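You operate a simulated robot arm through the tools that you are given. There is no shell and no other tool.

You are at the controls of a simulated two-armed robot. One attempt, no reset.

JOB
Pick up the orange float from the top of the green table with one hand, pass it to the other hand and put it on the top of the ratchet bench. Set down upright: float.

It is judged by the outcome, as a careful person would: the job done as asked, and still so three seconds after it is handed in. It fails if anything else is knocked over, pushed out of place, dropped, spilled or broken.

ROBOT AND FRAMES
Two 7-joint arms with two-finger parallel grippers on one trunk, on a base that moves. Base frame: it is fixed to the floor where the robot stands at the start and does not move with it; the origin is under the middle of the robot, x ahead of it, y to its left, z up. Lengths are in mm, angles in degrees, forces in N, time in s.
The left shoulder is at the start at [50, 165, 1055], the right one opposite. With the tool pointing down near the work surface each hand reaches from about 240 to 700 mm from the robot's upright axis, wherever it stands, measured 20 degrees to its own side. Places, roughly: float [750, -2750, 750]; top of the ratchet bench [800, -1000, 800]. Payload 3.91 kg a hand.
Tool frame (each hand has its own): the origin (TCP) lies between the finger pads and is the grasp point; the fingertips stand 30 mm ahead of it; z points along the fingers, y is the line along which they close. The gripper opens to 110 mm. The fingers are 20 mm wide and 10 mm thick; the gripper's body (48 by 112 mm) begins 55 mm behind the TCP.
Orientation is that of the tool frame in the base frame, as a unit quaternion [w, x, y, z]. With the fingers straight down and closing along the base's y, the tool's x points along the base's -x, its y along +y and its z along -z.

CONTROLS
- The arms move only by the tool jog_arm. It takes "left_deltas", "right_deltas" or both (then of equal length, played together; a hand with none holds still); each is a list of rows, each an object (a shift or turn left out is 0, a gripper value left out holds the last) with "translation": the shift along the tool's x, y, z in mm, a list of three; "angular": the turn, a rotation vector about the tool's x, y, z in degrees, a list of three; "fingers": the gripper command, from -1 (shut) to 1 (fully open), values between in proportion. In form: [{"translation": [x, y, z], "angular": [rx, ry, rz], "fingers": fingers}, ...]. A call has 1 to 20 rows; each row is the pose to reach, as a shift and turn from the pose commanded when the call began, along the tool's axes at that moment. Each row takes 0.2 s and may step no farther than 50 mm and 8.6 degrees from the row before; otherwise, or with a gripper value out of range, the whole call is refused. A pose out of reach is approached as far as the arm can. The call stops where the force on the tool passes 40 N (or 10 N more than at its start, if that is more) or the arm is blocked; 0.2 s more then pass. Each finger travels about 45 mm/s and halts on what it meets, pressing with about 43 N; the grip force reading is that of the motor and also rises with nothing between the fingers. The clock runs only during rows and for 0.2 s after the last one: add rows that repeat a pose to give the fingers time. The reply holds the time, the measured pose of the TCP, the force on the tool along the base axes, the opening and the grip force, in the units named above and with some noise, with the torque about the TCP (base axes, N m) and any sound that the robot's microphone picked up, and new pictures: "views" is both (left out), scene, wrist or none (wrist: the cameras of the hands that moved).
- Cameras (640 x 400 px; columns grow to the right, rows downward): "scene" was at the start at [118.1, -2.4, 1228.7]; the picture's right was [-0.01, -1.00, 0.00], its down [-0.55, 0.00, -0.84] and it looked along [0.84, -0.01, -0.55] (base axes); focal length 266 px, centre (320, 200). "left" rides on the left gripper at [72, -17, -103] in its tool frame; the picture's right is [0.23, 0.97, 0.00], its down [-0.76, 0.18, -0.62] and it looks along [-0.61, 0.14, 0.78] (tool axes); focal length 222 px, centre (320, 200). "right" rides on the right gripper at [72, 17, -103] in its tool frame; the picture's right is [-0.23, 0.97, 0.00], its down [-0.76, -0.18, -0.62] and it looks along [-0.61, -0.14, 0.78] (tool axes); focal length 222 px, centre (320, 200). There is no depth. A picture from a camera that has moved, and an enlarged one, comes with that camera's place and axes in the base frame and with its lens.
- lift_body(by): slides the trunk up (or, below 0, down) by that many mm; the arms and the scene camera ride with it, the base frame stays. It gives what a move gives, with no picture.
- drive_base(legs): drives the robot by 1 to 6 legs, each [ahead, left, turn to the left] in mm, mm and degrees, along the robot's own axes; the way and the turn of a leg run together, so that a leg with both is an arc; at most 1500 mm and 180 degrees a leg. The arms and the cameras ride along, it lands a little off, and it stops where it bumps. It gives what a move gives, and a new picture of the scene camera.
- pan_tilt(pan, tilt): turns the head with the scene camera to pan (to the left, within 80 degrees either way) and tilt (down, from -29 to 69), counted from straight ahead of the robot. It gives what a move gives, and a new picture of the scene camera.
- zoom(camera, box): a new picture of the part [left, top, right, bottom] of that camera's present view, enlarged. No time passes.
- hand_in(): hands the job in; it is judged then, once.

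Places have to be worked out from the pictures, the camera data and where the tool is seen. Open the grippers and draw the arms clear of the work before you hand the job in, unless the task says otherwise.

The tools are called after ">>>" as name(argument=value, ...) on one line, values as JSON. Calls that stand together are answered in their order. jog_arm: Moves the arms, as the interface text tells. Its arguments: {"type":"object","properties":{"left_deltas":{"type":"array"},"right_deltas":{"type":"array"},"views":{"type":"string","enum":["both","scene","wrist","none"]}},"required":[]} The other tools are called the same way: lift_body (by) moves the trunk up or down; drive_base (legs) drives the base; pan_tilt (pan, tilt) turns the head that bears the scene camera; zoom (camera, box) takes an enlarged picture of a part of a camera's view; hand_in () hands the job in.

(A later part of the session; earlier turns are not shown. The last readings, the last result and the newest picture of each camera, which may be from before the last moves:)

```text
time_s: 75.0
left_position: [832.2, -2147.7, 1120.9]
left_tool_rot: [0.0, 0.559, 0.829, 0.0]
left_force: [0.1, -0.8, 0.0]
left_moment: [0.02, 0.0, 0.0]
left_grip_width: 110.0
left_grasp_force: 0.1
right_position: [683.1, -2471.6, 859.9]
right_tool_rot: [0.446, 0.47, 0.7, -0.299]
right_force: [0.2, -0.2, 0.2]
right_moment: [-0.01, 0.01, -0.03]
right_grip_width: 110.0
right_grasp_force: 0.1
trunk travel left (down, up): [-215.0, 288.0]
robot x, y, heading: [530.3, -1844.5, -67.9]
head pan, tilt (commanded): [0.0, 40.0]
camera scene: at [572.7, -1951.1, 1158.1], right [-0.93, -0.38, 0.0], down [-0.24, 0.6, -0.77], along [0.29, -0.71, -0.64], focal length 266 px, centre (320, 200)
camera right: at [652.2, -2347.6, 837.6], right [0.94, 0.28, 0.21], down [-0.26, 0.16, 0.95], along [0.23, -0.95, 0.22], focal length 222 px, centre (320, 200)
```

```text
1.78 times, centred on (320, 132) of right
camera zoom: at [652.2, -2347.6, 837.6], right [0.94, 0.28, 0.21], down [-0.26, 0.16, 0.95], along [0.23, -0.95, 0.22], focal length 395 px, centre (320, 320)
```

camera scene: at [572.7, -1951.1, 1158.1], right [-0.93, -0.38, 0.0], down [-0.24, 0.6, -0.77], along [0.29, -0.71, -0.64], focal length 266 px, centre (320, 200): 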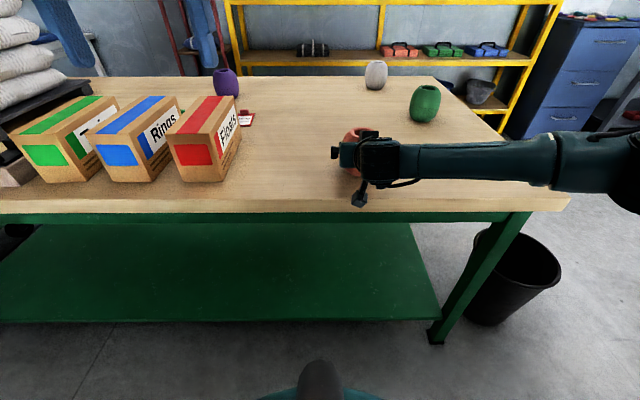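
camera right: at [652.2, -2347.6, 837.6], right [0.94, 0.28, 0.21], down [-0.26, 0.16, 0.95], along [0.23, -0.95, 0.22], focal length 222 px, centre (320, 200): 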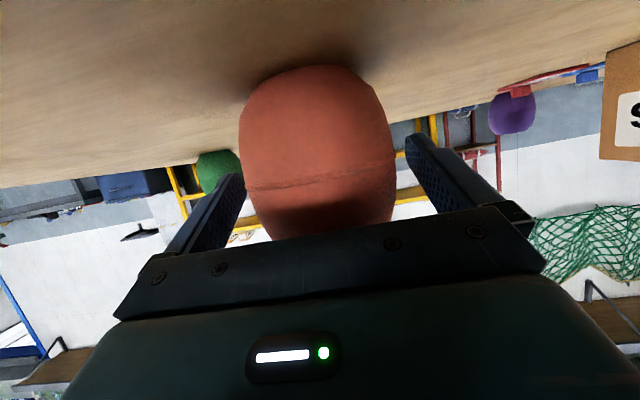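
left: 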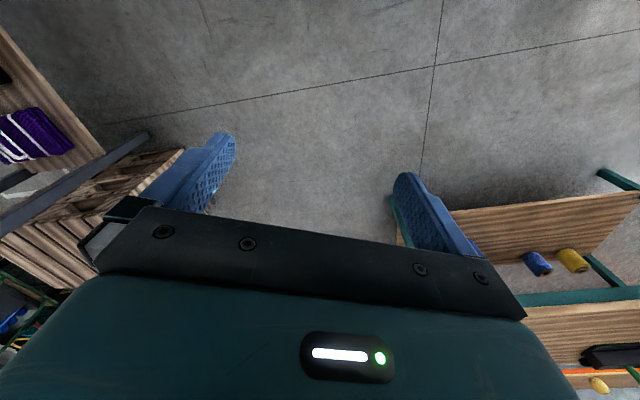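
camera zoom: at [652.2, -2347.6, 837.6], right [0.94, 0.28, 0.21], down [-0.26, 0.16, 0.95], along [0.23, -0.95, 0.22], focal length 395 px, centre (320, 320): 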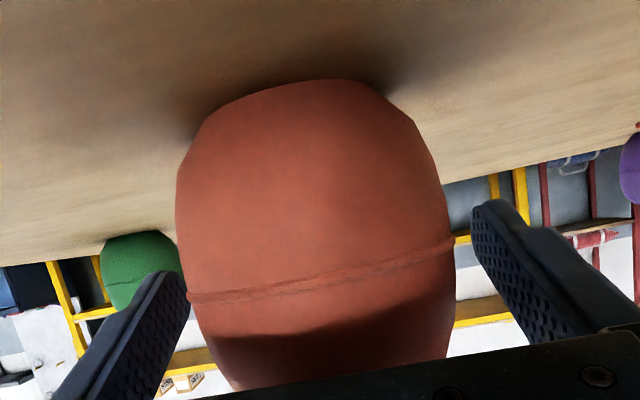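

The fingers now flank the float, with the float's centre about 1.5 mm to the negative-y side. I'll nudge 1.5 mm and close the right gripper.

>>> jog_arm(right_deltas=[{"translation": [0, -1.5, 0], "fingers": 1}, {"translation": [0, -1.5, 0], "fingers": -1}, {"translation": [0, -1.5, 0], "fingers": -1}, {"translation": [0, -1.5, 0], "fingers": -1}, {"translation": [0, -1.5, 0], "fingers": -1}, {"translation": [0, -1.5, 0], "fingers": -1}], views="both")

```text
time_s: 76.4
left_position: [833.9, -2147.5, 1120.4]
left_tool_rot: [0.0, 0.559, 0.829, 0.001]
left_force: [0.6, -0.1, -0.2]
left_moment: [-0.01, -0.02, -0.01]
left_grip_width: 109.9
left_grasp_force: 0.1
right_position: [680.6, -2472.6, 860.4]
right_tool_rot: [0.445, 0.471, 0.7, -0.3]
right_force: [1.4, 0.3, -0.2]
right_moment: [-0.03, -0.04, 0.06]
right_grip_width: 88.5
right_grasp_force: 42.6
trunk travel left (down, up): [-215.0, 288.0]
robot x, y, heading: [530.4, -1839.5, -68.0]
head pan, tilt (commanded): [0.0, 40.0]
camera scene: at [572.8, -1951.0, 1158.1], right [-0.93, -0.38, 0.0], down [-0.24, 0.6, -0.77], along [0.29, -0.71, -0.64], focal length 266 px, centre (320, 200)
camera right: at [650.2, -2347.9, 838.2], right [0.94, 0.28, 0.21], down [-0.26, 0.16, 0.95], along [0.23, -0.95, 0.22], focal length 222 px, centre (320, 200)
```

scene: 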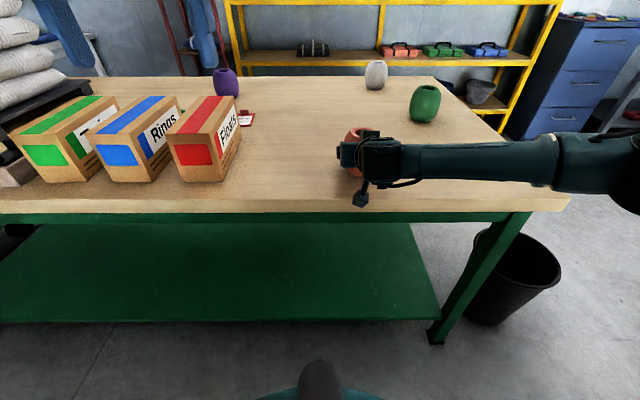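
right: 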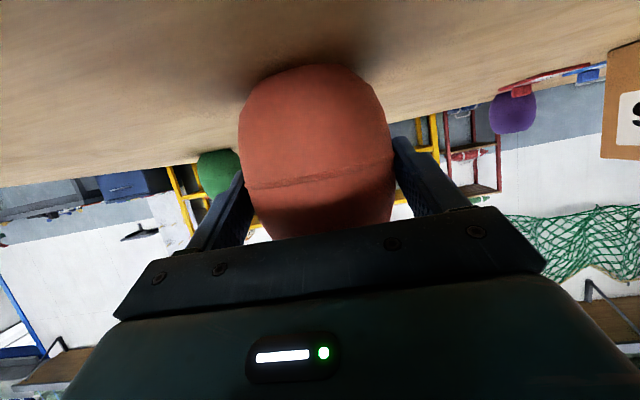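

The gripper holds at 88.5 mm with 42.6 N of grip force. I'll lift 40 mm straight up and check that the float follows.

>>> jog_arm(right_deltas=[{"translation": [-9, 0, -4.2]}, {"translation": [-18, 0, -8.4]}, {"translation": [-27, 0, -12.7]}, {"translation": [-36.3, 0, -16.9]}, {"translation": [-36.3, 0, -16.9]}], views="both")

```text
time_s: 77.6
left_position: [832.9, -2147.6, 1120.1]
left_tool_rot: [0.0, 0.558, 0.83, 0.0]
left_force: [-1.0, 0.2, 0.4]
left_moment: [-0.01, 0.0, -0.03]
left_grip_width: 110.1
left_grasp_force: 0.0
right_position: [681.0, -2471.7, 897.7]
right_tool_rot: [0.446, 0.47, 0.7, -0.3]
right_force: [-0.4, 0.6, -1.2]
right_moment: [-0.02, 0.03, 0.01]
right_grip_width: 88.1
right_grasp_force: 42.7
trunk travel left (down, up): [-215.0, 288.0]
robot x, y, heading: [532.2, -1842.3, -67.8]
head pan, tilt (commanded): [0.0, 40.0]
camera scene: at [572.7, -1951.3, 1158.1], right [-0.93, -0.38, 0.0], down [-0.24, 0.6, -0.77], along [0.29, -0.71, -0.64], focal length 266 px, centre (320, 200)
camera right: at [649.7, -2348.4, 876.4], right [0.94, 0.28, 0.21], down [-0.26, 0.16, 0.95], along [0.23, -0.95, 0.22], focal length 222 px, centre (320, 200)
```

scene: 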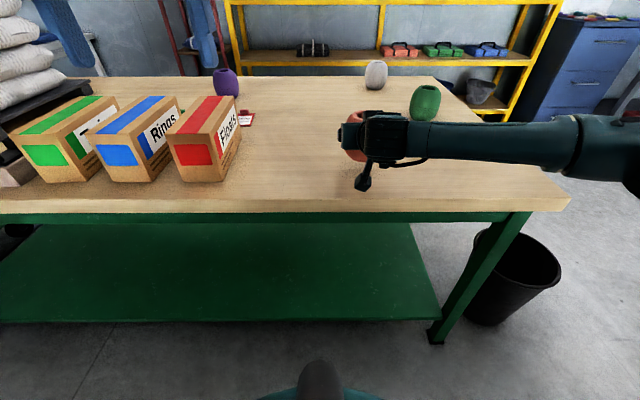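
right: 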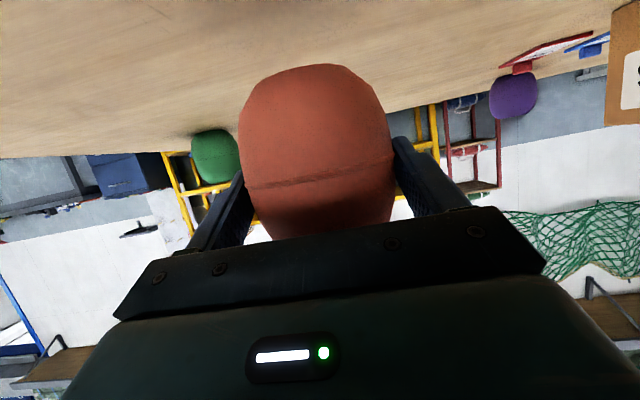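

The float came up cleanly and hasn't shifted in the grip. I'll raise the trunk 250 mm to get the float and both hands well clear of the table.

>>> lift_body(by=250)

>>> pan_tilt(pan=0, tilt=30)

```text
time_s: 80.2
left_position: [832.5, -2147.0, 1369.7]
left_tool_rot: [0.0, 0.559, 0.829, -0.001]
left_force: [0.9, 0.9, -0.1]
left_moment: [0.01, 0.05, 0.02]
left_grip_width: 110.1
left_grasp_force: 0.0
right_position: [681.8, -2473.2, 1147.8]
right_tool_rot: [0.446, 0.471, 0.699, -0.3]
right_force: [0.0, -0.4, -1.5]
right_moment: [0.01, 0.04, 0.0]
right_grip_width: 88.2
right_grasp_force: 43.1
trunk travel left (down, up): [-465.0, 38.0]
robot x, y, heading: [529.3, -1845.5, -68.0]
head pan, tilt (commanded): [0.0, 40.0]
```

```text
time_s: 80.9
left_position: [834.4, -2147.9, 1369.7]
left_tool_rot: [0.0, 0.559, 0.829, 0.001]
left_force: [0.2, 0.1, -0.9]
left_moment: [0.02, 0.02, -0.01]
left_grip_width: 109.9
left_grasp_force: 0.0
right_position: [680.9, -2471.5, 1148.1]
right_tool_rot: [0.446, 0.471, 0.7, -0.3]
right_force: [-0.2, -0.4, -1.0]
right_moment: [0.02, 0.03, 0.0]
right_grip_width: 88.1
right_grasp_force: 43.6
trunk travel left (down, up): [-465.0, 38.0]
robot x, y, heading: [528.3, -1843.6, -68.2]
head pan, tilt (commanded): [0.0, 30.0]
camera scene: at [574.8, -1956.3, 1423.4], right [-0.93, -0.38, 0.0], down [-0.19, 0.46, -0.87], along [0.33, -0.8, -0.5], focal length 266 px, centre (320, 200)
```

scene: 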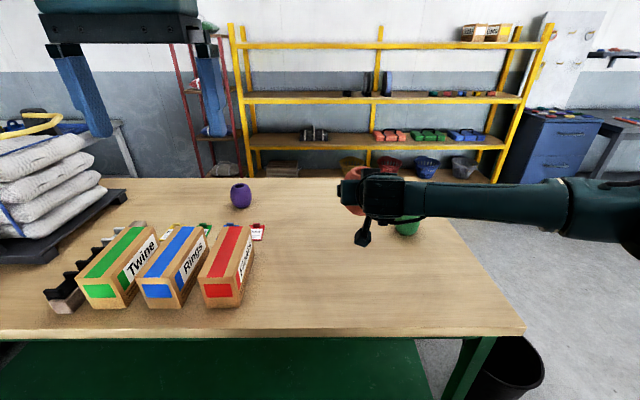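

Everything is clear at z≈1148. Now I'll turn the right hand 90° to point left while drawing the float in front of the chest, about 500 mm ahead of the axis, so the left hand can take it from above.

>>> jog_arm(right_deltas=[{"translation": [5.35, 7.2, -11.5], "angular": [-7.42, 0, -3.47]}, {"translation": [10.7, 14.4, -22.9], "angular": [-14.84, 0, -6.93]}, {"translation": [16.1, 21.5, -34.4], "angular": [-22.26, 0, -10.4]}, {"translation": [21.4, 28.7, -45.8], "angular": [-29.69, 0, -13.87]}, {"translation": [26.8, 35.9, -57.3], "angular": [-37.1, 0, -17.33]}, {"translation": [32.1, 43.1, -68.7], "angular": [-44.53, 0, -20.8]}, {"translation": [37.5, 50.3, -80.2], "angular": [-51.95, 0, -24.27]}, {"translation": [42.8, 57.5, -91.6], "angular": [-59.37, 0, -27.73]}, {"translation": [48.2, 64.6, -103.1], "angular": [-66.8, 0, -31.2]}, {"translation": [53.5, 71.8, -114.5], "angular": [-74.2, 0, -34.67]}, {"translation": [58.9, 79, -126], "angular": [-81.63, 0, -38.13]}, {"translation": [58.9, 79, -126], "angular": [-81.63, 0, -38.13]}], views="both")

```text
time_s: 83.5
left_position: [832.7, -2147.7, 1368.9]
left_tool_rot: [0.0, 0.558, 0.83, 0.0]
left_force: [0.8, 0.0, 0.2]
left_moment: [-0.05, -0.03, 0.03]
left_grip_width: 109.9
left_grasp_force: 0.1
right_position: [701.5, -2313.3, 1146.5]
right_tool_rot: [0.526, -0.164, 0.828, 0.104]
right_force: [0.8, 0.6, -2.2]
right_moment: [0.0, 0.01, 0.02]
right_grip_width: 88.5
right_grasp_force: 43.3
right hand out of reach, approached as far as the arm can: row 7
trunk travel left (down, up): [-465.0, 38.0]
robot x, y, heading: [529.4, -1841.2, -67.9]
head pan, tilt (commanded): [0.0, 30.0]
camera scene: at [575.0, -1955.9, 1423.5], right [-0.93, -0.38, 0.0], down [-0.19, 0.46, -0.87], along [0.33, -0.8, -0.5], focal length 266 px, centre (320, 200)
camera right: at [580.1, -2342.7, 1124.8], right [-0.28, 0.94, 0.21], down [-0.16, -0.26, 0.95], along [0.95, 0.24, 0.22], focal length 222 px, centre (320, 200)
```

scene: 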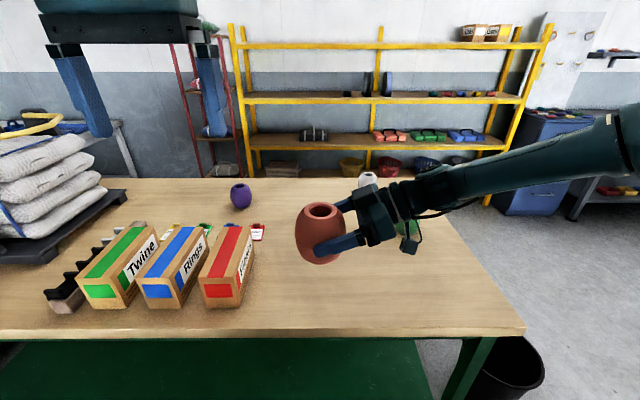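
right: 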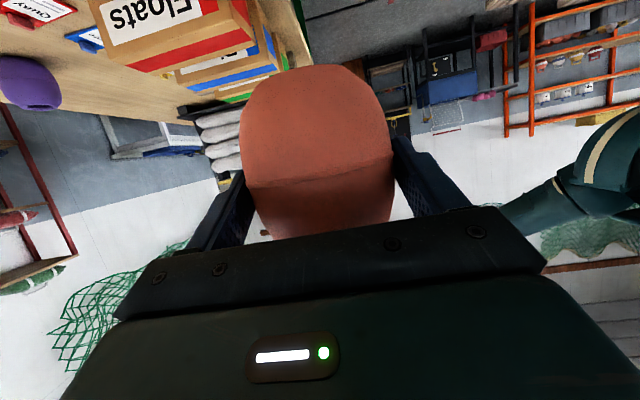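

The float hangs upright, centred near (718, -2306, 1138), with the right hand pointing left. I'll bring the left hand, open and tilted 15° with its top leaning left, to a point 130 mm above the float along its own approach axis.

>>> jog_arm(left_deltas=[{"translation": [-17.3, -21.3, 16.4], "angular": [2.5, 0, 0], "fingers": 1}, {"translation": [-34.6, -42.5, 32.8], "angular": [5, 0, 0], "fingers": 1}, {"translation": [-51.9, -63.8, 49.3], "angular": [7.5, 0, 0], "fingers": 1}, {"translation": [-69.1, -85, 65.7], "angular": [10, 0, 0], "fingers": 1}, {"translation": [-86.4, -106.3, 82.1], "angular": [12.5, 0, 0], "fingers": 1}, {"translation": [-103.7, -127.5, 98.5], "angular": [15, 0, 0], "fingers": 1}, {"translation": [-103.7, -127.5, 98.5], "angular": [15, 0, 0], "fingers": 1}], views="both")

>>> zoom(camera="scene", box=[200, 40, 520, 280])

```text
time_s: 85.1
left_position: [754.0, -2290.8, 1269.7]
left_tool_rot: [-0.074, 0.554, 0.822, -0.109]
left_force: [0.9, 0.0, -1.0]
left_moment: [-0.02, -0.01, 0.02]
left_grip_width: 110.0
left_grasp_force: 0.0
right_position: [702.8, -2313.4, 1147.0]
right_tool_rot: [0.526, -0.163, 0.829, 0.103]
right_force: [0.0, -0.5, -1.6]
right_moment: [0.01, 0.0, -0.01]
right_grip_width: 88.4
right_grasp_force: 43.0
trunk travel left (down, up): [-465.0, 38.0]
robot x, y, heading: [530.1, -1842.3, -68.1]
head pan, tilt (commanded): [0.0, 30.0]
camera scene: at [575.0, -1955.8, 1423.5], right [-0.93, -0.38, 0.0], down [-0.19, 0.46, -0.87], along [0.33, -0.8, -0.5], focal length 266 px, centre (320, 200)
camera left: at [736.1, -2220.0, 1372.4], right [0.79, 0.56, -0.25], down [0.6, -0.58, 0.56], along [0.17, -0.59, -0.79], focal length 222 px, centre (320, 200)
```

scene: 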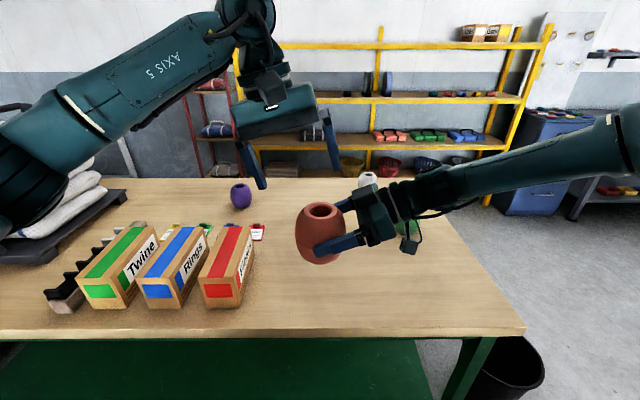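
left: 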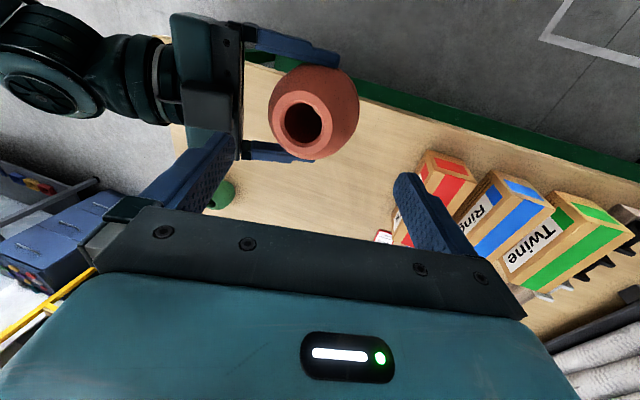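

```text
1.67 times, centred on (360, 160) of scene
camera zoom: at [575.0, -1955.8, 1423.5], right [-0.93, -0.38, 0.0], down [-0.19, 0.46, -0.87], along [0.33, -0.8, -0.5], focal length 444 px, centre (253, 267)
```

zoom: 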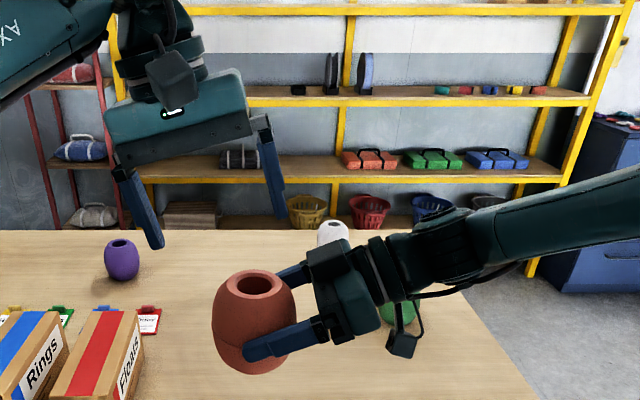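

The estimates agree with both cameras to within a few mm: float centre ≈ (718, -2306, 1138). Before descending I'll zoom in closely on the gap between the float and the right palm, which the left hand's inner finger must enter.

>>> zoom(camera="scene", box=[290, 160, 418, 280])

>>> zoom(camera="left", box=[140, 0, 460, 200])

```text
3.33 times, centred on (354, 220) of scene
camera zoom: at [575.0, -1955.8, 1423.5], right [-0.93, -0.38, 0.0], down [-0.19, 0.46, -0.87], along [0.33, -0.8, -0.5], focal length 888 px, centre (207, 133)
```

zoom: 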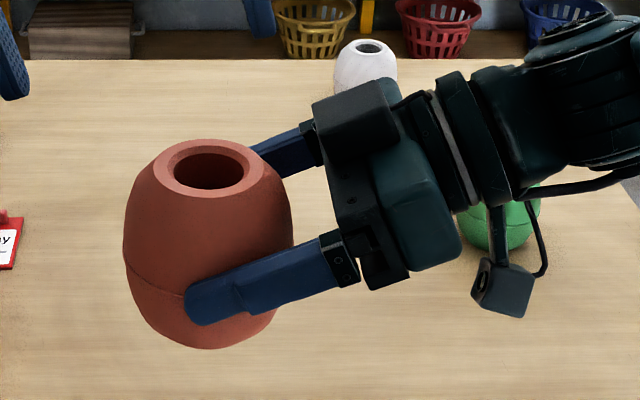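

```text
2.00 times, centred on (300, 100) of left
camera zoom: at [736.1, -2220.0, 1372.4], right [0.79, 0.56, -0.25], down [0.6, -0.58, 0.56], along [0.17, -0.59, -0.79], focal length 444 px, centre (360, 400)
```

zoom: 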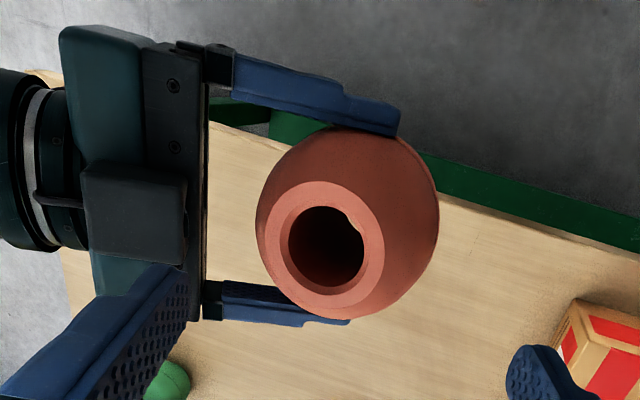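

The gap between the float and the right palm is about 22 mm; the inner finger is 10 mm thick and should pass with about 6 mm on each side. I'll descend 90 mm along the left hand's own axis and check before going further.

>>> jog_arm(left_deltas=[{"translation": [0, 0.5, 20]}, {"translation": [0, 0.5, 40]}, {"translation": [0, 0.5, 60]}, {"translation": [0, 0.5, 78]}, {"translation": [0, 0.5, 90]}, {"translation": [0, 0.5, 90]}], views="both")

>>> zoom(camera="scene", box=[260, 120, 420, 280])

>>> zoom(camera="left", box=[140, 0, 460, 200])

```text
time_s: 86.5
left_position: [731.4, -2300.5, 1182.6]
left_tool_rot: [-0.073, 0.553, 0.823, -0.108]
left_force: [0.3, 0.6, 0.3]
left_moment: [-0.01, -0.01, 0.02]
left_grip_width: 110.1
left_grasp_force: 0.1
right_position: [702.4, -2313.2, 1145.4]
right_tool_rot: [0.527, -0.163, 0.828, 0.103]
right_force: [0.2, -1.1, -0.8]
right_moment: [0.04, 0.02, 0.04]
right_grip_width: 88.2
right_grasp_force: 42.9
trunk travel left (down, up): [-465.0, 38.0]
robot x, y, heading: [531.7, -1844.0, -68.0]
head pan, tilt (commanded): [0.0, 30.0]
camera scene: at [574.8, -1956.2, 1423.4], right [-0.93, -0.38, 0.0], down [-0.19, 0.46, -0.87], along [0.33, -0.8, -0.5], focal length 266 px, centre (320, 200)
camera left: at [713.3, -2229.3, 1285.2], right [0.79, 0.56, -0.25], down [0.6, -0.58, 0.56], along [0.17, -0.59, -0.79], focal length 222 px, centre (320, 200)
```

scene: 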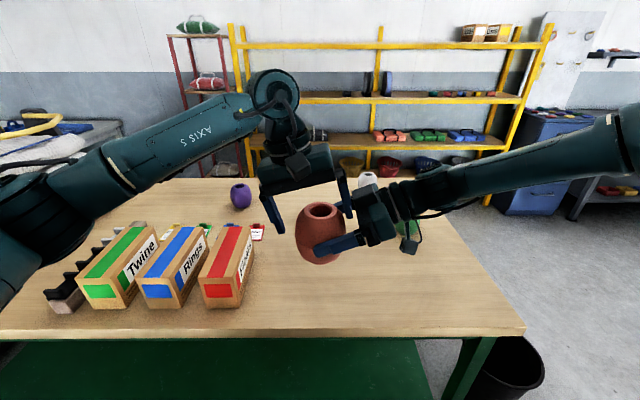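
left: 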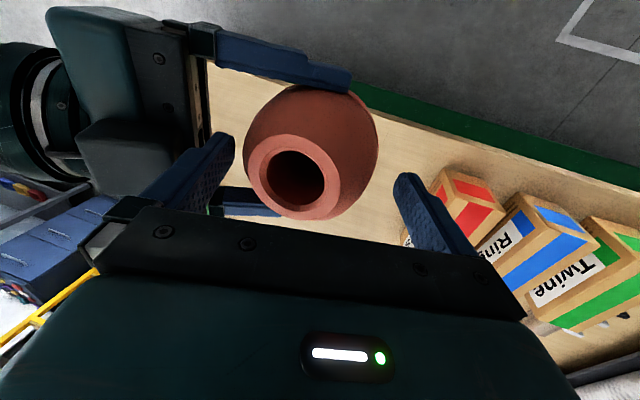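

```text
2.50 times, centred on (340, 200) of scene
camera zoom: at [574.8, -1956.2, 1423.4], right [-0.93, -0.38, 0.0], down [-0.19, 0.46, -0.87], along [0.33, -0.8, -0.5], focal length 666 px, centre (270, 200)
```

zoom: 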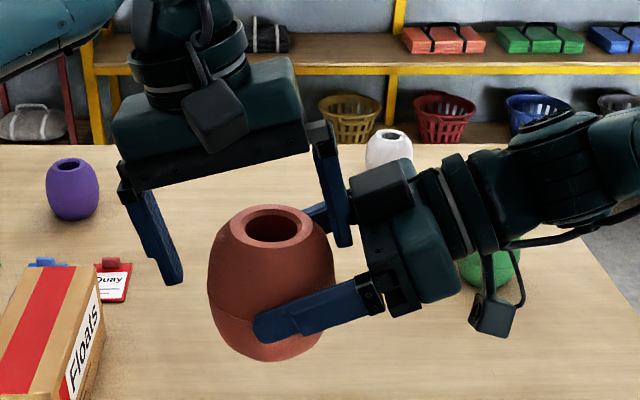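

```text
2.00 times, centred on (300, 100) of left
camera zoom: at [713.3, -2229.3, 1285.2], right [0.79, 0.56, -0.25], down [0.6, -0.58, 0.56], along [0.17, -0.59, -0.79], focal length 444 px, centre (360, 400)
```

zoom: 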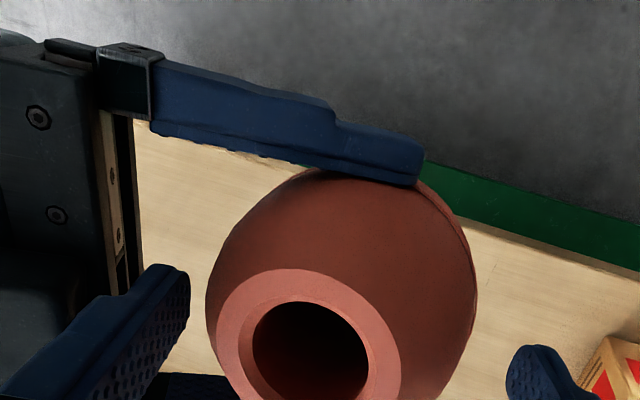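

The inner finger tip is entering the gap. From the picture geometry it has about 8 mm to the palm edge and about 4 mm to the float, so I'll shift 1.5 mm toward the palm and descend the last 40 mm.

>>> jog_arm(left_deltas=[{"translation": [0, -1.5, 0]}, {"translation": [0, -1.5, 10]}, {"translation": [0, -1.5, 20]}, {"translation": [0, -1.5, 30]}, {"translation": [0, -1.5, 40]}, {"translation": [0, -1.5, 40]}], views="both")

>>> zoom(camera="scene", box=[260, 120, 420, 280])

```text
time_s: 87.9
left_position: [720.8, -2304.5, 1144.5]
left_tool_rot: [-0.073, 0.553, 0.823, -0.109]
left_force: [0.1, -0.7, -0.8]
left_moment: [0.0, -0.01, -0.02]
left_grip_width: 110.1
left_grasp_force: 0.2
right_position: [702.5, -2314.1, 1146.1]
right_tool_rot: [0.528, -0.163, 0.827, 0.104]
right_force: [0.0, 1.1, -1.9]
right_moment: [-0.04, 0.01, 0.02]
right_grip_width: 88.4
right_grasp_force: 43.3
trunk travel left (down, up): [-465.0, 38.0]
robot x, y, heading: [531.4, -1844.2, -68.1]
head pan, tilt (commanded): [0.0, 30.0]
camera scene: at [574.8, -1956.2, 1423.4], right [-0.93, -0.38, 0.0], down [-0.19, 0.46, -0.87], along [0.33, -0.8, -0.5], focal length 266 px, centre (320, 200)
camera left: at [702.0, -2233.5, 1248.0], right [0.79, 0.56, -0.25], down [0.6, -0.58, 0.56], along [0.17, -0.59, -0.79], focal length 222 px, centre (320, 200)
```

scene: 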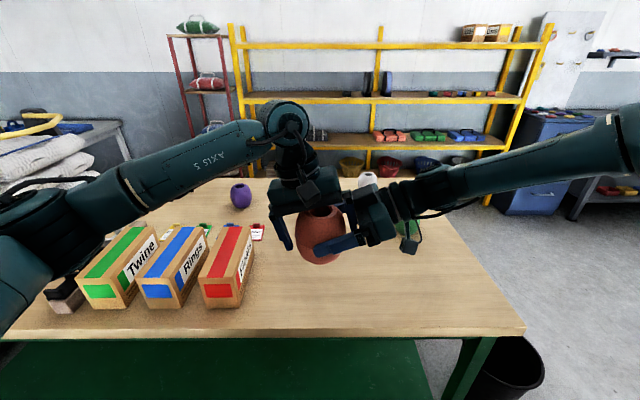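
left: 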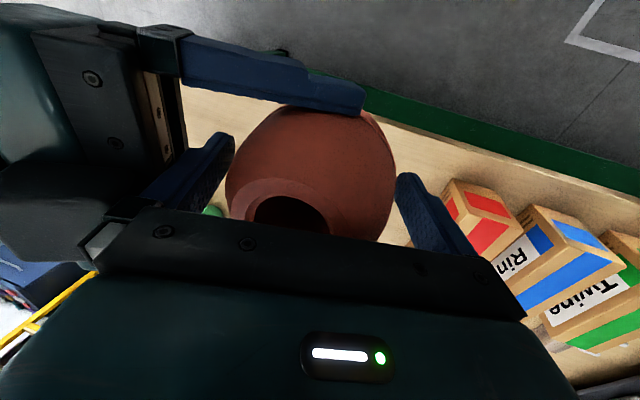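

```text
2.50 times, centred on (340, 200) of scene
camera zoom: at [574.8, -1956.2, 1423.4], right [-0.93, -0.38, 0.0], down [-0.19, 0.46, -0.87], along [0.33, -0.8, -0.5], focal length 666 px, centre (270, 200)
```

zoom: 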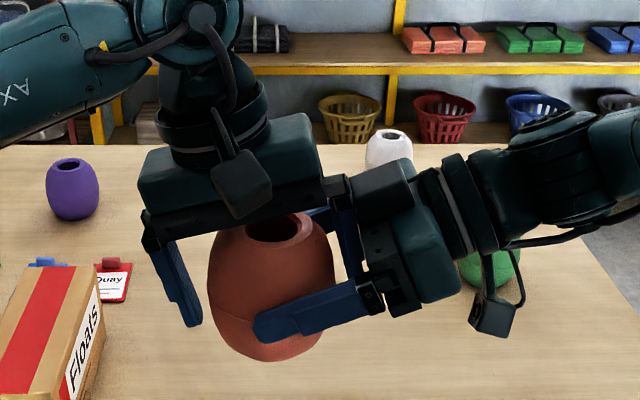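

The left hand straddles the float without contact: both hands read about 0 N. I'll close the left gripper on it while the right keeps holding.

>>> jog_arm(left_deltas=[{"translation": [0, 0, 0], "fingers": -1}, {"translation": [0, 0, 0], "fingers": -1}, {"translation": [0, 0, 0], "fingers": -1}, {"translation": [0, 0, 0], "fingers": -1}, {"translation": [0, 0, 0], "fingers": -1}], views="both")

>>> zoom(camera="scene", box=[260, 120, 420, 280])

```text
time_s: 89.1
left_position: [719.5, -2303.4, 1145.5]
left_tool_rot: [-0.074, 0.554, 0.822, -0.109]
left_force: [-10.7, -4.0, 0.1]
left_moment: [0.14, -0.34, -0.01]
left_grip_width: 93.8
left_grasp_force: 43.1
right_position: [702.3, -2313.3, 1146.8]
right_tool_rot: [0.527, -0.163, 0.828, 0.103]
right_force: [10.5, 4.0, -2.0]
right_moment: [-0.15, 0.37, -0.03]
right_grip_width: 88.6
right_grasp_force: 43.1
trunk travel left (down, up): [-465.0, 38.0]
robot x, y, heading: [530.0, -1843.3, -67.9]
head pan, tilt (commanded): [0.0, 30.0]
camera scene: at [574.8, -1956.3, 1423.4], right [-0.93, -0.38, 0.0], down [-0.19, 0.46, -0.87], along [0.33, -0.8, -0.5], focal length 266 px, centre (320, 200)
camera left: at [701.6, -2233.4, 1248.3], right [0.79, 0.56, -0.25], down [0.6, -0.58, 0.56], along [0.17, -0.59, -0.79], focal length 222 px, centre (320, 200)
```

scene: 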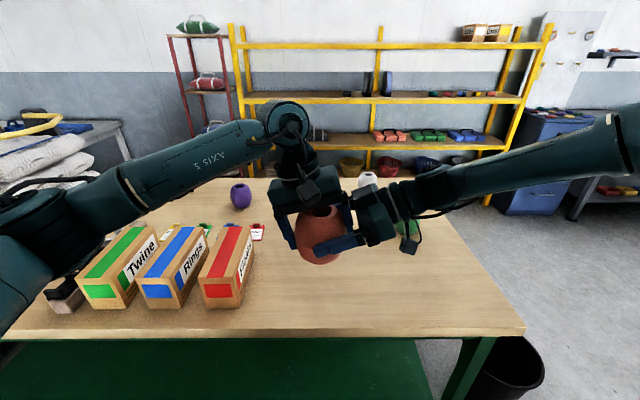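
left: 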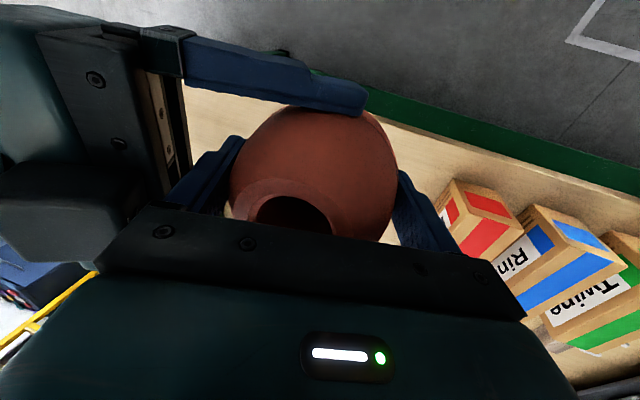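

```text
2.50 times, centred on (340, 200) of scene
camera zoom: at [574.8, -1956.3, 1423.4], right [-0.93, -0.38, 0.0], down [-0.19, 0.46, -0.87], along [0.33, -0.8, -0.5], focal length 666 px, centre (270, 200)
```

zoom: 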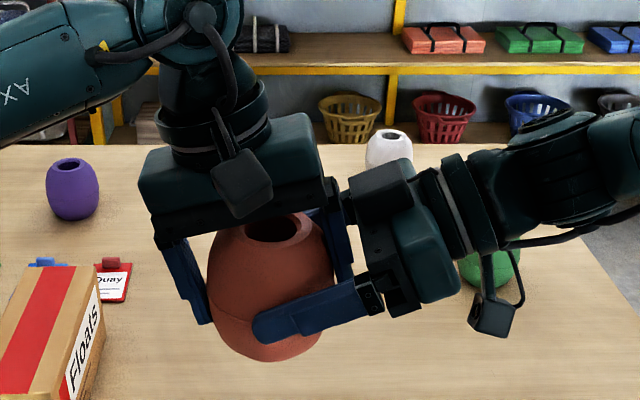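

Both hands hold the float now: the left reads 93.8 mm and 43 N, with only a mild 11 N bias between the hands. I'll open the right gripper in place, then back it straight out along its own finger axis.

>>> jog_arm(right_deltas=[{"translation": [0, 0, 0], "fingers": 0.9}, {"translation": [0, 0, 0], "fingers": 0.9}, {"translation": [0, 0, 0], "fingers": 0.9}, {"translation": [0, 0, 0], "fingers": 0.9}], views="both")

>>> zoom(camera="scene", box=[260, 120, 420, 280])

```text
time_s: 90.1
left_position: [720.9, -2304.7, 1145.1]
left_tool_rot: [-0.073, 0.554, 0.822, -0.108]
left_force: [-0.1, -0.3, -0.4]
left_moment: [0.01, 0.05, -0.03]
left_grip_width: 93.7
left_grasp_force: 43.3
right_position: [701.2, -2313.1, 1144.7]
right_tool_rot: [0.527, -0.162, 0.828, 0.103]
right_force: [0.3, -0.1, 0.3]
right_moment: [0.02, 0.01, -0.03]
right_grip_width: 104.3
right_grasp_force: 0.0
trunk travel left (down, up): [-465.0, 38.0]
robot x, y, heading: [527.7, -1841.5, -68.0]
head pan, tilt (commanded): [0.0, 30.0]
camera scene: at [574.8, -1956.3, 1423.4], right [-0.93, -0.38, 0.0], down [-0.19, 0.46, -0.87], along [0.33, -0.8, -0.5], focal length 266 px, centre (320, 200)
camera right: at [579.9, -2342.9, 1124.6], right [-0.28, 0.94, 0.21], down [-0.16, -0.26, 0.95], along [0.95, 0.23, 0.22], focal length 222 px, centre (320, 200)
```

scene: 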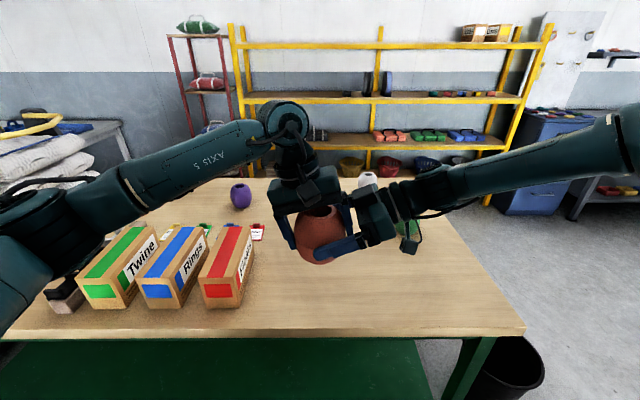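
right: 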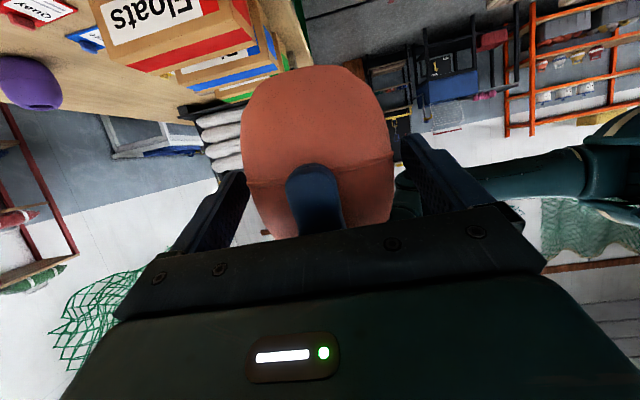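

```text
2.50 times, centred on (340, 200) of scene
camera zoom: at [574.8, -1956.3, 1423.4], right [-0.93, -0.38, 0.0], down [-0.19, 0.46, -0.87], along [0.33, -0.8, -0.5], focal length 666 px, centre (270, 200)
```

zoom: 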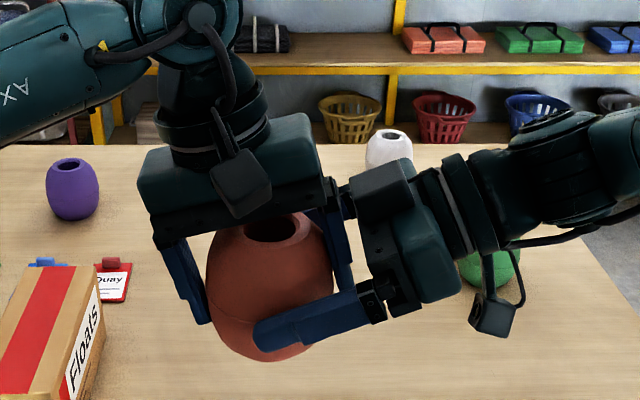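

The left hand alone now holds the float, and the right-hand force is zero. I'll back the right hand out 130 mm along its axis.

>>> jog_arm(right_deltas=[{"translation": [0, 0, -15]}, {"translation": [0, 0, -35]}, {"translation": [0, 0, -60]}, {"translation": [0, 0, -95]}, {"translation": [0, 0, -130]}, {"translation": [0, 0, -130]}], views="both")

>>> zoom(camera="scene", box=[240, 120, 420, 280])

```text
time_s: 91.5
left_position: [720.6, -2304.3, 1144.1]
left_tool_rot: [-0.073, 0.555, 0.822, -0.108]
left_force: [0.3, 0.3, 1.0]
left_moment: [-0.04, -0.01, 0.01]
left_grip_width: 93.7
left_grasp_force: 43.2
right_position: [594.8, -2356.8, 1202.9]
right_tool_rot: [0.526, -0.162, 0.828, 0.103]
right_force: [0.6, 0.1, 1.7]
right_moment: [-0.01, 0.01, 0.0]
right_grip_width: 104.4
right_grasp_force: 0.1
trunk travel left (down, up): [-465.0, 38.0]
robot x, y, heading: [529.1, -1844.8, -67.9]
head pan, tilt (commanded): [0.0, 30.0]
camera scene: at [575.1, -1956.4, 1423.4], right [-0.93, -0.38, 0.0], down [-0.19, 0.46, -0.87], along [0.33, -0.8, -0.5], focal length 266 px, centre (320, 200)
camera right: at [472.2, -2386.9, 1181.1], right [-0.28, 0.94, 0.21], down [-0.16, -0.26, 0.95], along [0.95, 0.23, 0.22], focal length 222 px, centre (320, 200)
```

scene: 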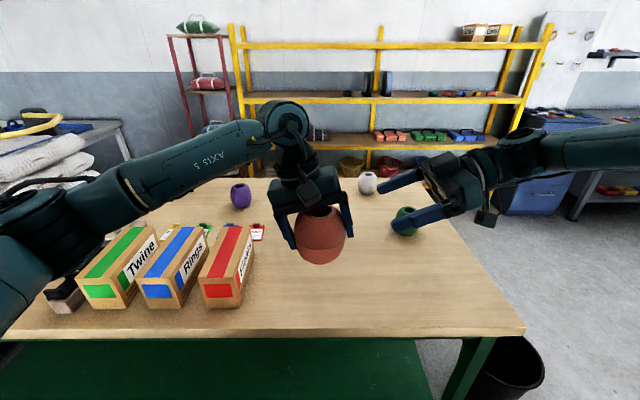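
right: 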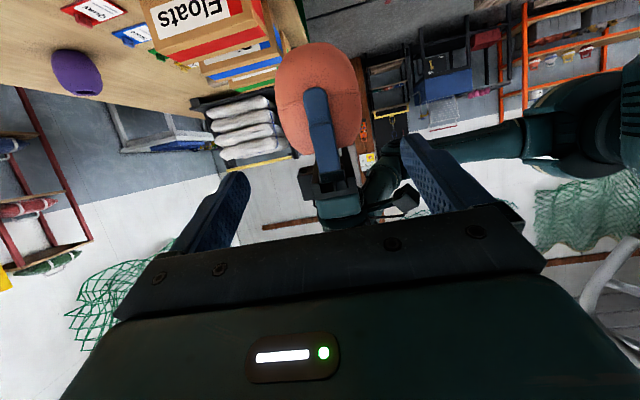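

```text
2.50 times, centred on (330, 200) of scene
camera zoom: at [575.1, -1956.4, 1423.4], right [-0.93, -0.38, 0.0], down [-0.19, 0.46, -0.87], along [0.33, -0.8, -0.5], focal length 666 px, centre (295, 200)
```

zoom: 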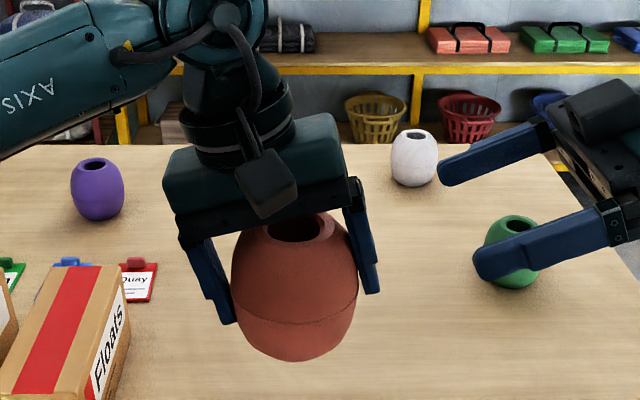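

The handover is done. I'll zoom in on the float's seam to check how level it hangs in the left hand.

>>> zoom(camera="scene", box=[280, 190, 360, 270])

>>> zoom(camera="right", box=[240, 20, 400, 170])

```text
5.00 times, centred on (320, 230) of scene
camera zoom: at [575.1, -1956.4, 1423.4], right [-0.93, -0.38, 0.0], down [-0.19, 0.46, -0.87], along [0.33, -0.8, -0.5], focal length 1332 px, centre (320, 50)
```

zoom: 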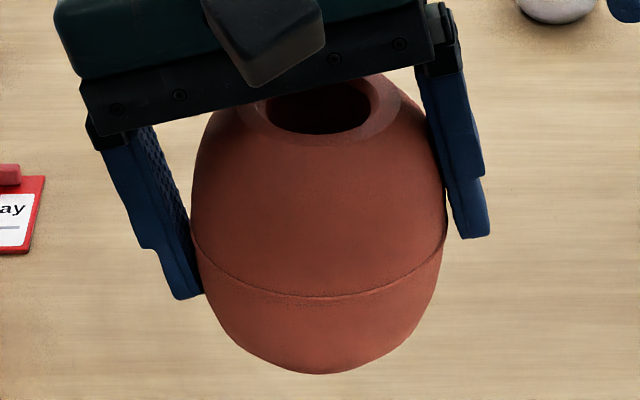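

```text
2.67 times, centred on (320, 95) of right
camera zoom: at [472.2, -2386.9, 1181.1], right [-0.28, 0.94, 0.21], down [-0.16, -0.26, 0.95], along [0.95, 0.23, 0.22], focal length 592 px, centre (320, 480)
```

zoom: 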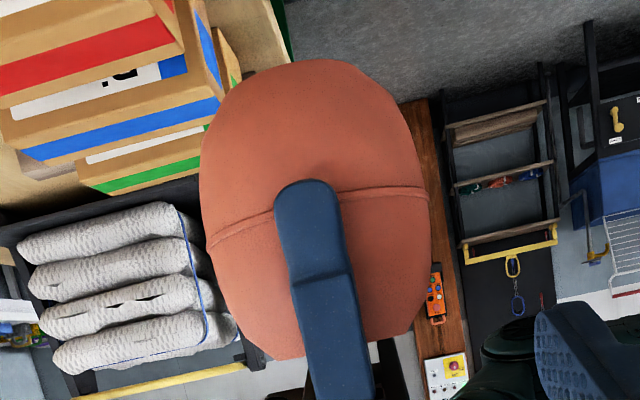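

The float hangs upright to within about 1–2°. I'll fold the right hand back out of the way: first turn it forward again, then pitch it down and raise it, so it can't interfere at the bench.

>>> jog_arm(right_deltas=[{"translation": [2.7, -5.5, -5.7], "angular": [7.4, 0, 3.48]}, {"translation": [5.3, -10.9, -11.4], "angular": [14.8, 0, 6.96]}, {"translation": [8, -16.4, -17], "angular": [22.2, 0, 10.45]}, {"translation": [10.6, -21.8, -22.7], "angular": [29.6, 0, 13.93]}, {"translation": [13.3, -27.3, -28.4], "angular": [37, 0, 17.4]}, {"translation": [15.9, -32.7, -34.1], "angular": [44.4, 0, 20.9]}, {"translation": [18.6, -38.2, -39.8], "angular": [51.8, 0, 24.4]}, {"translation": [21.2, -43.6, -45.5], "angular": [59.2, 0, 27.85]}, {"translation": [23.9, -49.1, -51.1], "angular": [66.6, 0, 31.3]}, {"translation": [26.5, -54.5, -56.8], "angular": [74, 0, 34.8]}, {"translation": [29.2, -60, -62.5], "angular": [81.4, 0, 38.3]}, {"translation": [29.2, -60, -62.5], "angular": [81.4, 0, 38.3]}], views="scene")

```text
time_s: 94.1
left_position: [720.5, -2304.8, 1145.8]
left_tool_rot: [-0.073, 0.554, 0.823, -0.108]
left_force: [0.0, 0.0, 0.2]
left_moment: [-0.01, -0.04, 0.02]
left_grip_width: 93.4
left_grasp_force: 42.9
right_position: [553.1, -2439.4, 1201.5]
right_tool_rot: [0.445, 0.472, 0.7, -0.299]
right_force: [0.9, -0.2, -0.1]
right_moment: [0.02, -0.03, -0.03]
right_grip_width: 104.3
right_grasp_force: 0.1
right hand out of reach, approached as far as the arm can: row 3, 4, 5, 6
trunk travel left (down, up): [-465.0, 38.0]
robot x, y, heading: [532.6, -1843.5, -68.2]
head pan, tilt (commanded): [0.0, 30.0]
camera scene: at [574.5, -1956.1, 1423.5], right [-0.93, -0.38, 0.0], down [-0.19, 0.46, -0.87], along [0.33, -0.8, -0.5], focal length 266 px, centre (320, 200)
```

scene: 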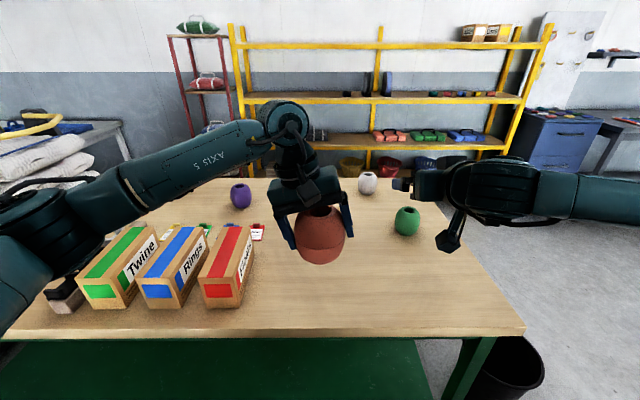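

The right hand is pointing forward again. Now I'll pitch it down and draw it back and up to a rest pose.

>>> jog_arm(right_deltas=[{"translation": [-2.9, -7.5, -23.4], "angular": [0, 8.1, 0]}, {"translation": [-5.7, -15, -46.9], "angular": [0, 16.2, 0]}, {"translation": [-8.6, -22.5, -70.3], "angular": [0, 24.4, 0]}, {"translation": [-11.5, -30, -93.8], "angular": [0, 32.5, 0]}, {"translation": [-14.3, -37.5, -117.2], "angular": [0, 40.6, 0]}, {"translation": [-17.2, -45, -140.6], "angular": [0, 48.8, 0]}, {"translation": [-20, -52.5, -164], "angular": [0, 56.9, 0]}, {"translation": [-22.9, -60, -187.5], "angular": [0, 65, 0]}, {"translation": [-22.9, -60, -187.5], "angular": [0, 65, 0]}], views="scene")

```text
time_s: 96.1
left_position: [720.6, -2304.6, 1145.6]
left_tool_rot: [-0.072, 0.554, 0.822, -0.108]
left_force: [0.5, -0.6, -1.1]
left_moment: [-0.01, 0.02, 0.01]
left_grip_width: 93.2
left_grasp_force: 42.9
right_position: [435.5, -2317.2, 1304.9]
right_tool_rot: [-0.001, 0.558, 0.83, 0.003]
right_force: [0.0, -0.3, 0.5]
right_moment: [-0.03, 0.0, -0.01]
right_grip_width: 104.6
right_grasp_force: 0.1
trunk travel left (down, up): [-465.0, 38.0]
robot x, y, heading: [531.8, -1840.6, -68.0]
head pan, tilt (commanded): [0.0, 30.0]
camera scene: at [574.9, -1956.7, 1423.4], right [-0.93, -0.38, 0.0], down [-0.19, 0.46, -0.87], along [0.33, -0.8, -0.5], focal length 266 px, centre (320, 200)
```

scene: 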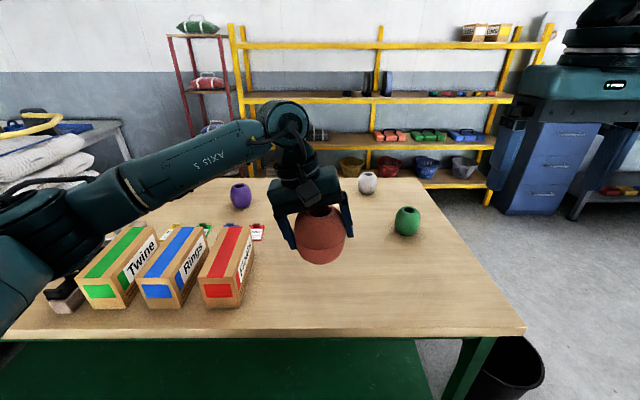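

The right hand is parked at z≈1305. Now I'll slide 450 mm along the aisle, then turn 180° to the left to face the ratchet bench, with the float carried at z≈1137.

>>> drive_base(legs=[[0, 450, 0], [0, 0, 90], [0, 0, 90]])

>>> pan_tilt(pan=0, tilt=45)

```text
time_s: 108.0
left_position: [781.5, -1205.0, 1144.4]
left_tool_rot: [-0.106, 0.805, -0.578, 0.077]
left_force: [0.1, 0.2, 0.4]
left_moment: [-0.02, 0.01, 0.02]
left_grip_width: 92.2
left_grasp_force: 42.7
right_position: [1066.0, -1210.3, 1303.6]
right_tool_rot: [0.002, 0.813, -0.583, 0.0]
right_force: [-0.8, 0.4, -0.1]
right_moment: [0.01, 0.0, -0.01]
right_grip_width: 104.3
right_grasp_force: 0.1
trunk travel left (down, up): [-465.0, 38.0]
robot x, y, heading: [948.5, -1678.9, 108.6]
head pan, tilt (commanded): [0.0, 30.0]
camera scene: at [905.5, -1565.2, 1423.4], right [0.95, 0.32, 0.0], down [0.16, -0.47, -0.87], along [-0.28, 0.82, -0.5], focal length 266 px, centre (320, 200)
```

scene: 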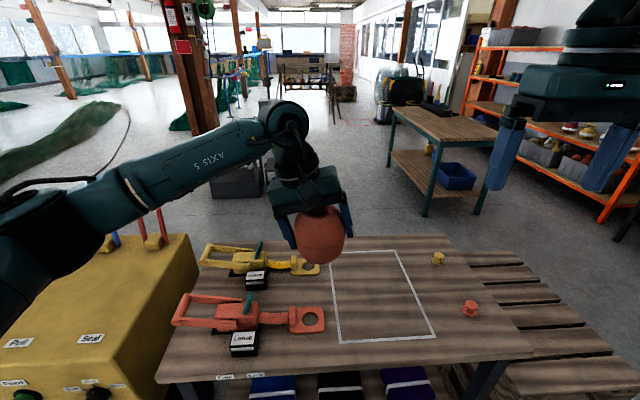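

```text
time_s: 108.8
left_position: [781.6, -1204.5, 1145.8]
left_tool_rot: [-0.107, 0.805, -0.578, 0.076]
left_force: [0.0, 0.2, 0.1]
left_moment: [0.0, 0.03, 0.0]
left_grip_width: 92.1
left_grasp_force: 43.4
right_position: [1068.5, -1210.6, 1303.7]
right_tool_rot: [0.003, 0.813, -0.582, 0.001]
right_force: [0.2, -0.6, 0.2]
right_moment: [-0.01, -0.02, 0.01]
right_grip_width: 104.6
right_grasp_force: 0.0
trunk travel left (down, up): [-465.0, 38.0]
robot x, y, heading: [945.1, -1676.3, 108.7]
head pan, tilt (commanded): [0.0, 45.0]
camera scene: at [908.5, -1573.9, 1400.9], right [0.95, 0.32, 0.0], down [0.23, -0.67, -0.71], along [-0.23, 0.67, -0.71], focal length 266 px, centre (320, 200)
```

scene: 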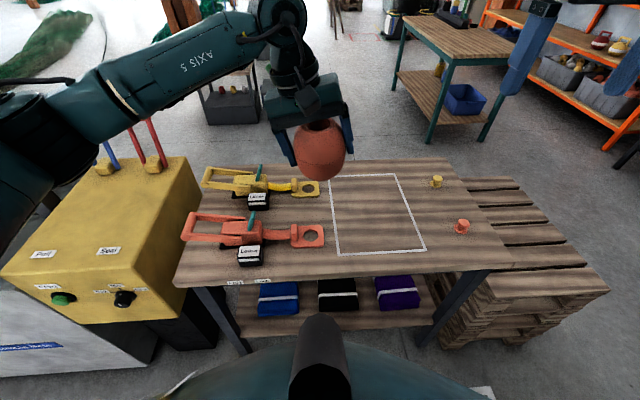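

I'm facing the bench: the white-outlined square (centre ≈ (875, -992)) is free, with the ratchets to the left and two small knobs to the right. The left grip width has crept from 93.8 to 92.1 mm, so I'll zoom in to see whether the float is slipping.

>>> zoom(camera="scene", box=[260, 70, 390, 200])

>>> zoom(camera="left", box=[140, 0, 460, 240])

```text
3.08 times, centred on (325, 135) of scene
camera zoom: at [908.5, -1573.9, 1400.9], right [0.95, 0.32, 0.0], down [0.23, -0.67, -0.71], along [-0.23, 0.67, -0.71], focal length 820 px, centre (305, 400)
```

zoom: 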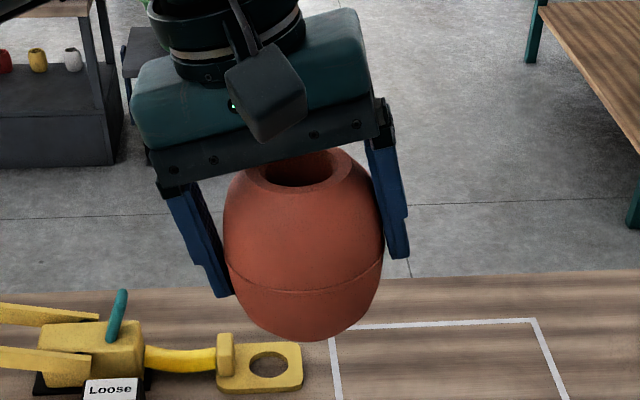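

```text
1.67 times, centred on (300, 120) of left
camera zoom: at [794.3, -1277.2, 1248.1], right [-0.82, -0.52, -0.25], down [-0.56, 0.62, 0.56], along [-0.13, 0.6, -0.79], focal length 370 px, centre (353, 333)
```

zoom: 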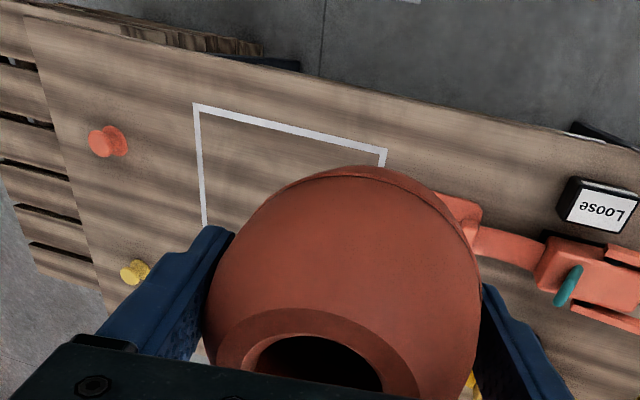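

The float's seam now tilts about 3°: the tilted grip is slowly letting the barrel turn toward the gripper's axis, and the width change fits about 2.6°. I'll move promptly and correct that tilt with the wrist when setting it down. First I'll shift right 160 mm and ahead 50 mm so the target square is in comfortable reach of the left arm.

>>> drive_base(legs=[[50, -160, 0]])

```text
time_s: 110.9
left_position: [921.8, -1106.7, 1146.6]
left_tool_rot: [-0.106, 0.805, -0.579, 0.076]
left_force: [0.8, 0.0, -0.2]
left_moment: [0.01, -0.01, 0.0]
left_grip_width: 91.7
left_grasp_force: 42.7
right_position: [1207.5, -1112.0, 1304.8]
right_tool_rot: [0.002, 0.812, -0.584, 0.0]
right_force: [0.1, 0.3, -0.2]
right_moment: [0.02, 0.01, -0.01]
right_grip_width: 104.6
right_grasp_force: 0.0
trunk travel left (down, up): [-465.0, 38.0]
robot x, y, heading: [1080.0, -1580.4, 108.4]
head pan, tilt (commanded): [0.0, 45.0]
camera scene: at [1048.0, -1474.8, 1400.8], right [0.95, 0.32, 0.0], down [0.22, -0.67, -0.71], along [-0.22, 0.67, -0.71], focal length 266 px, centre (320, 200)
```

scene: 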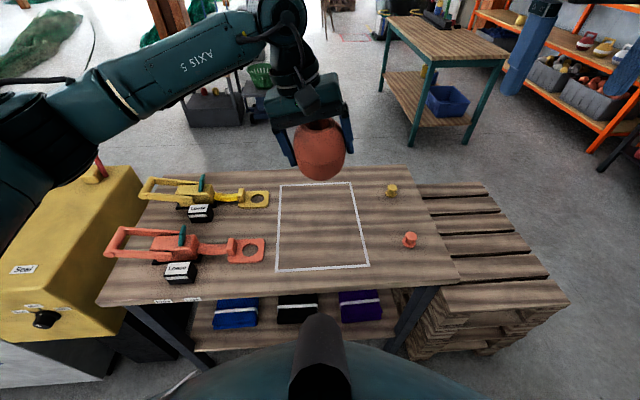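

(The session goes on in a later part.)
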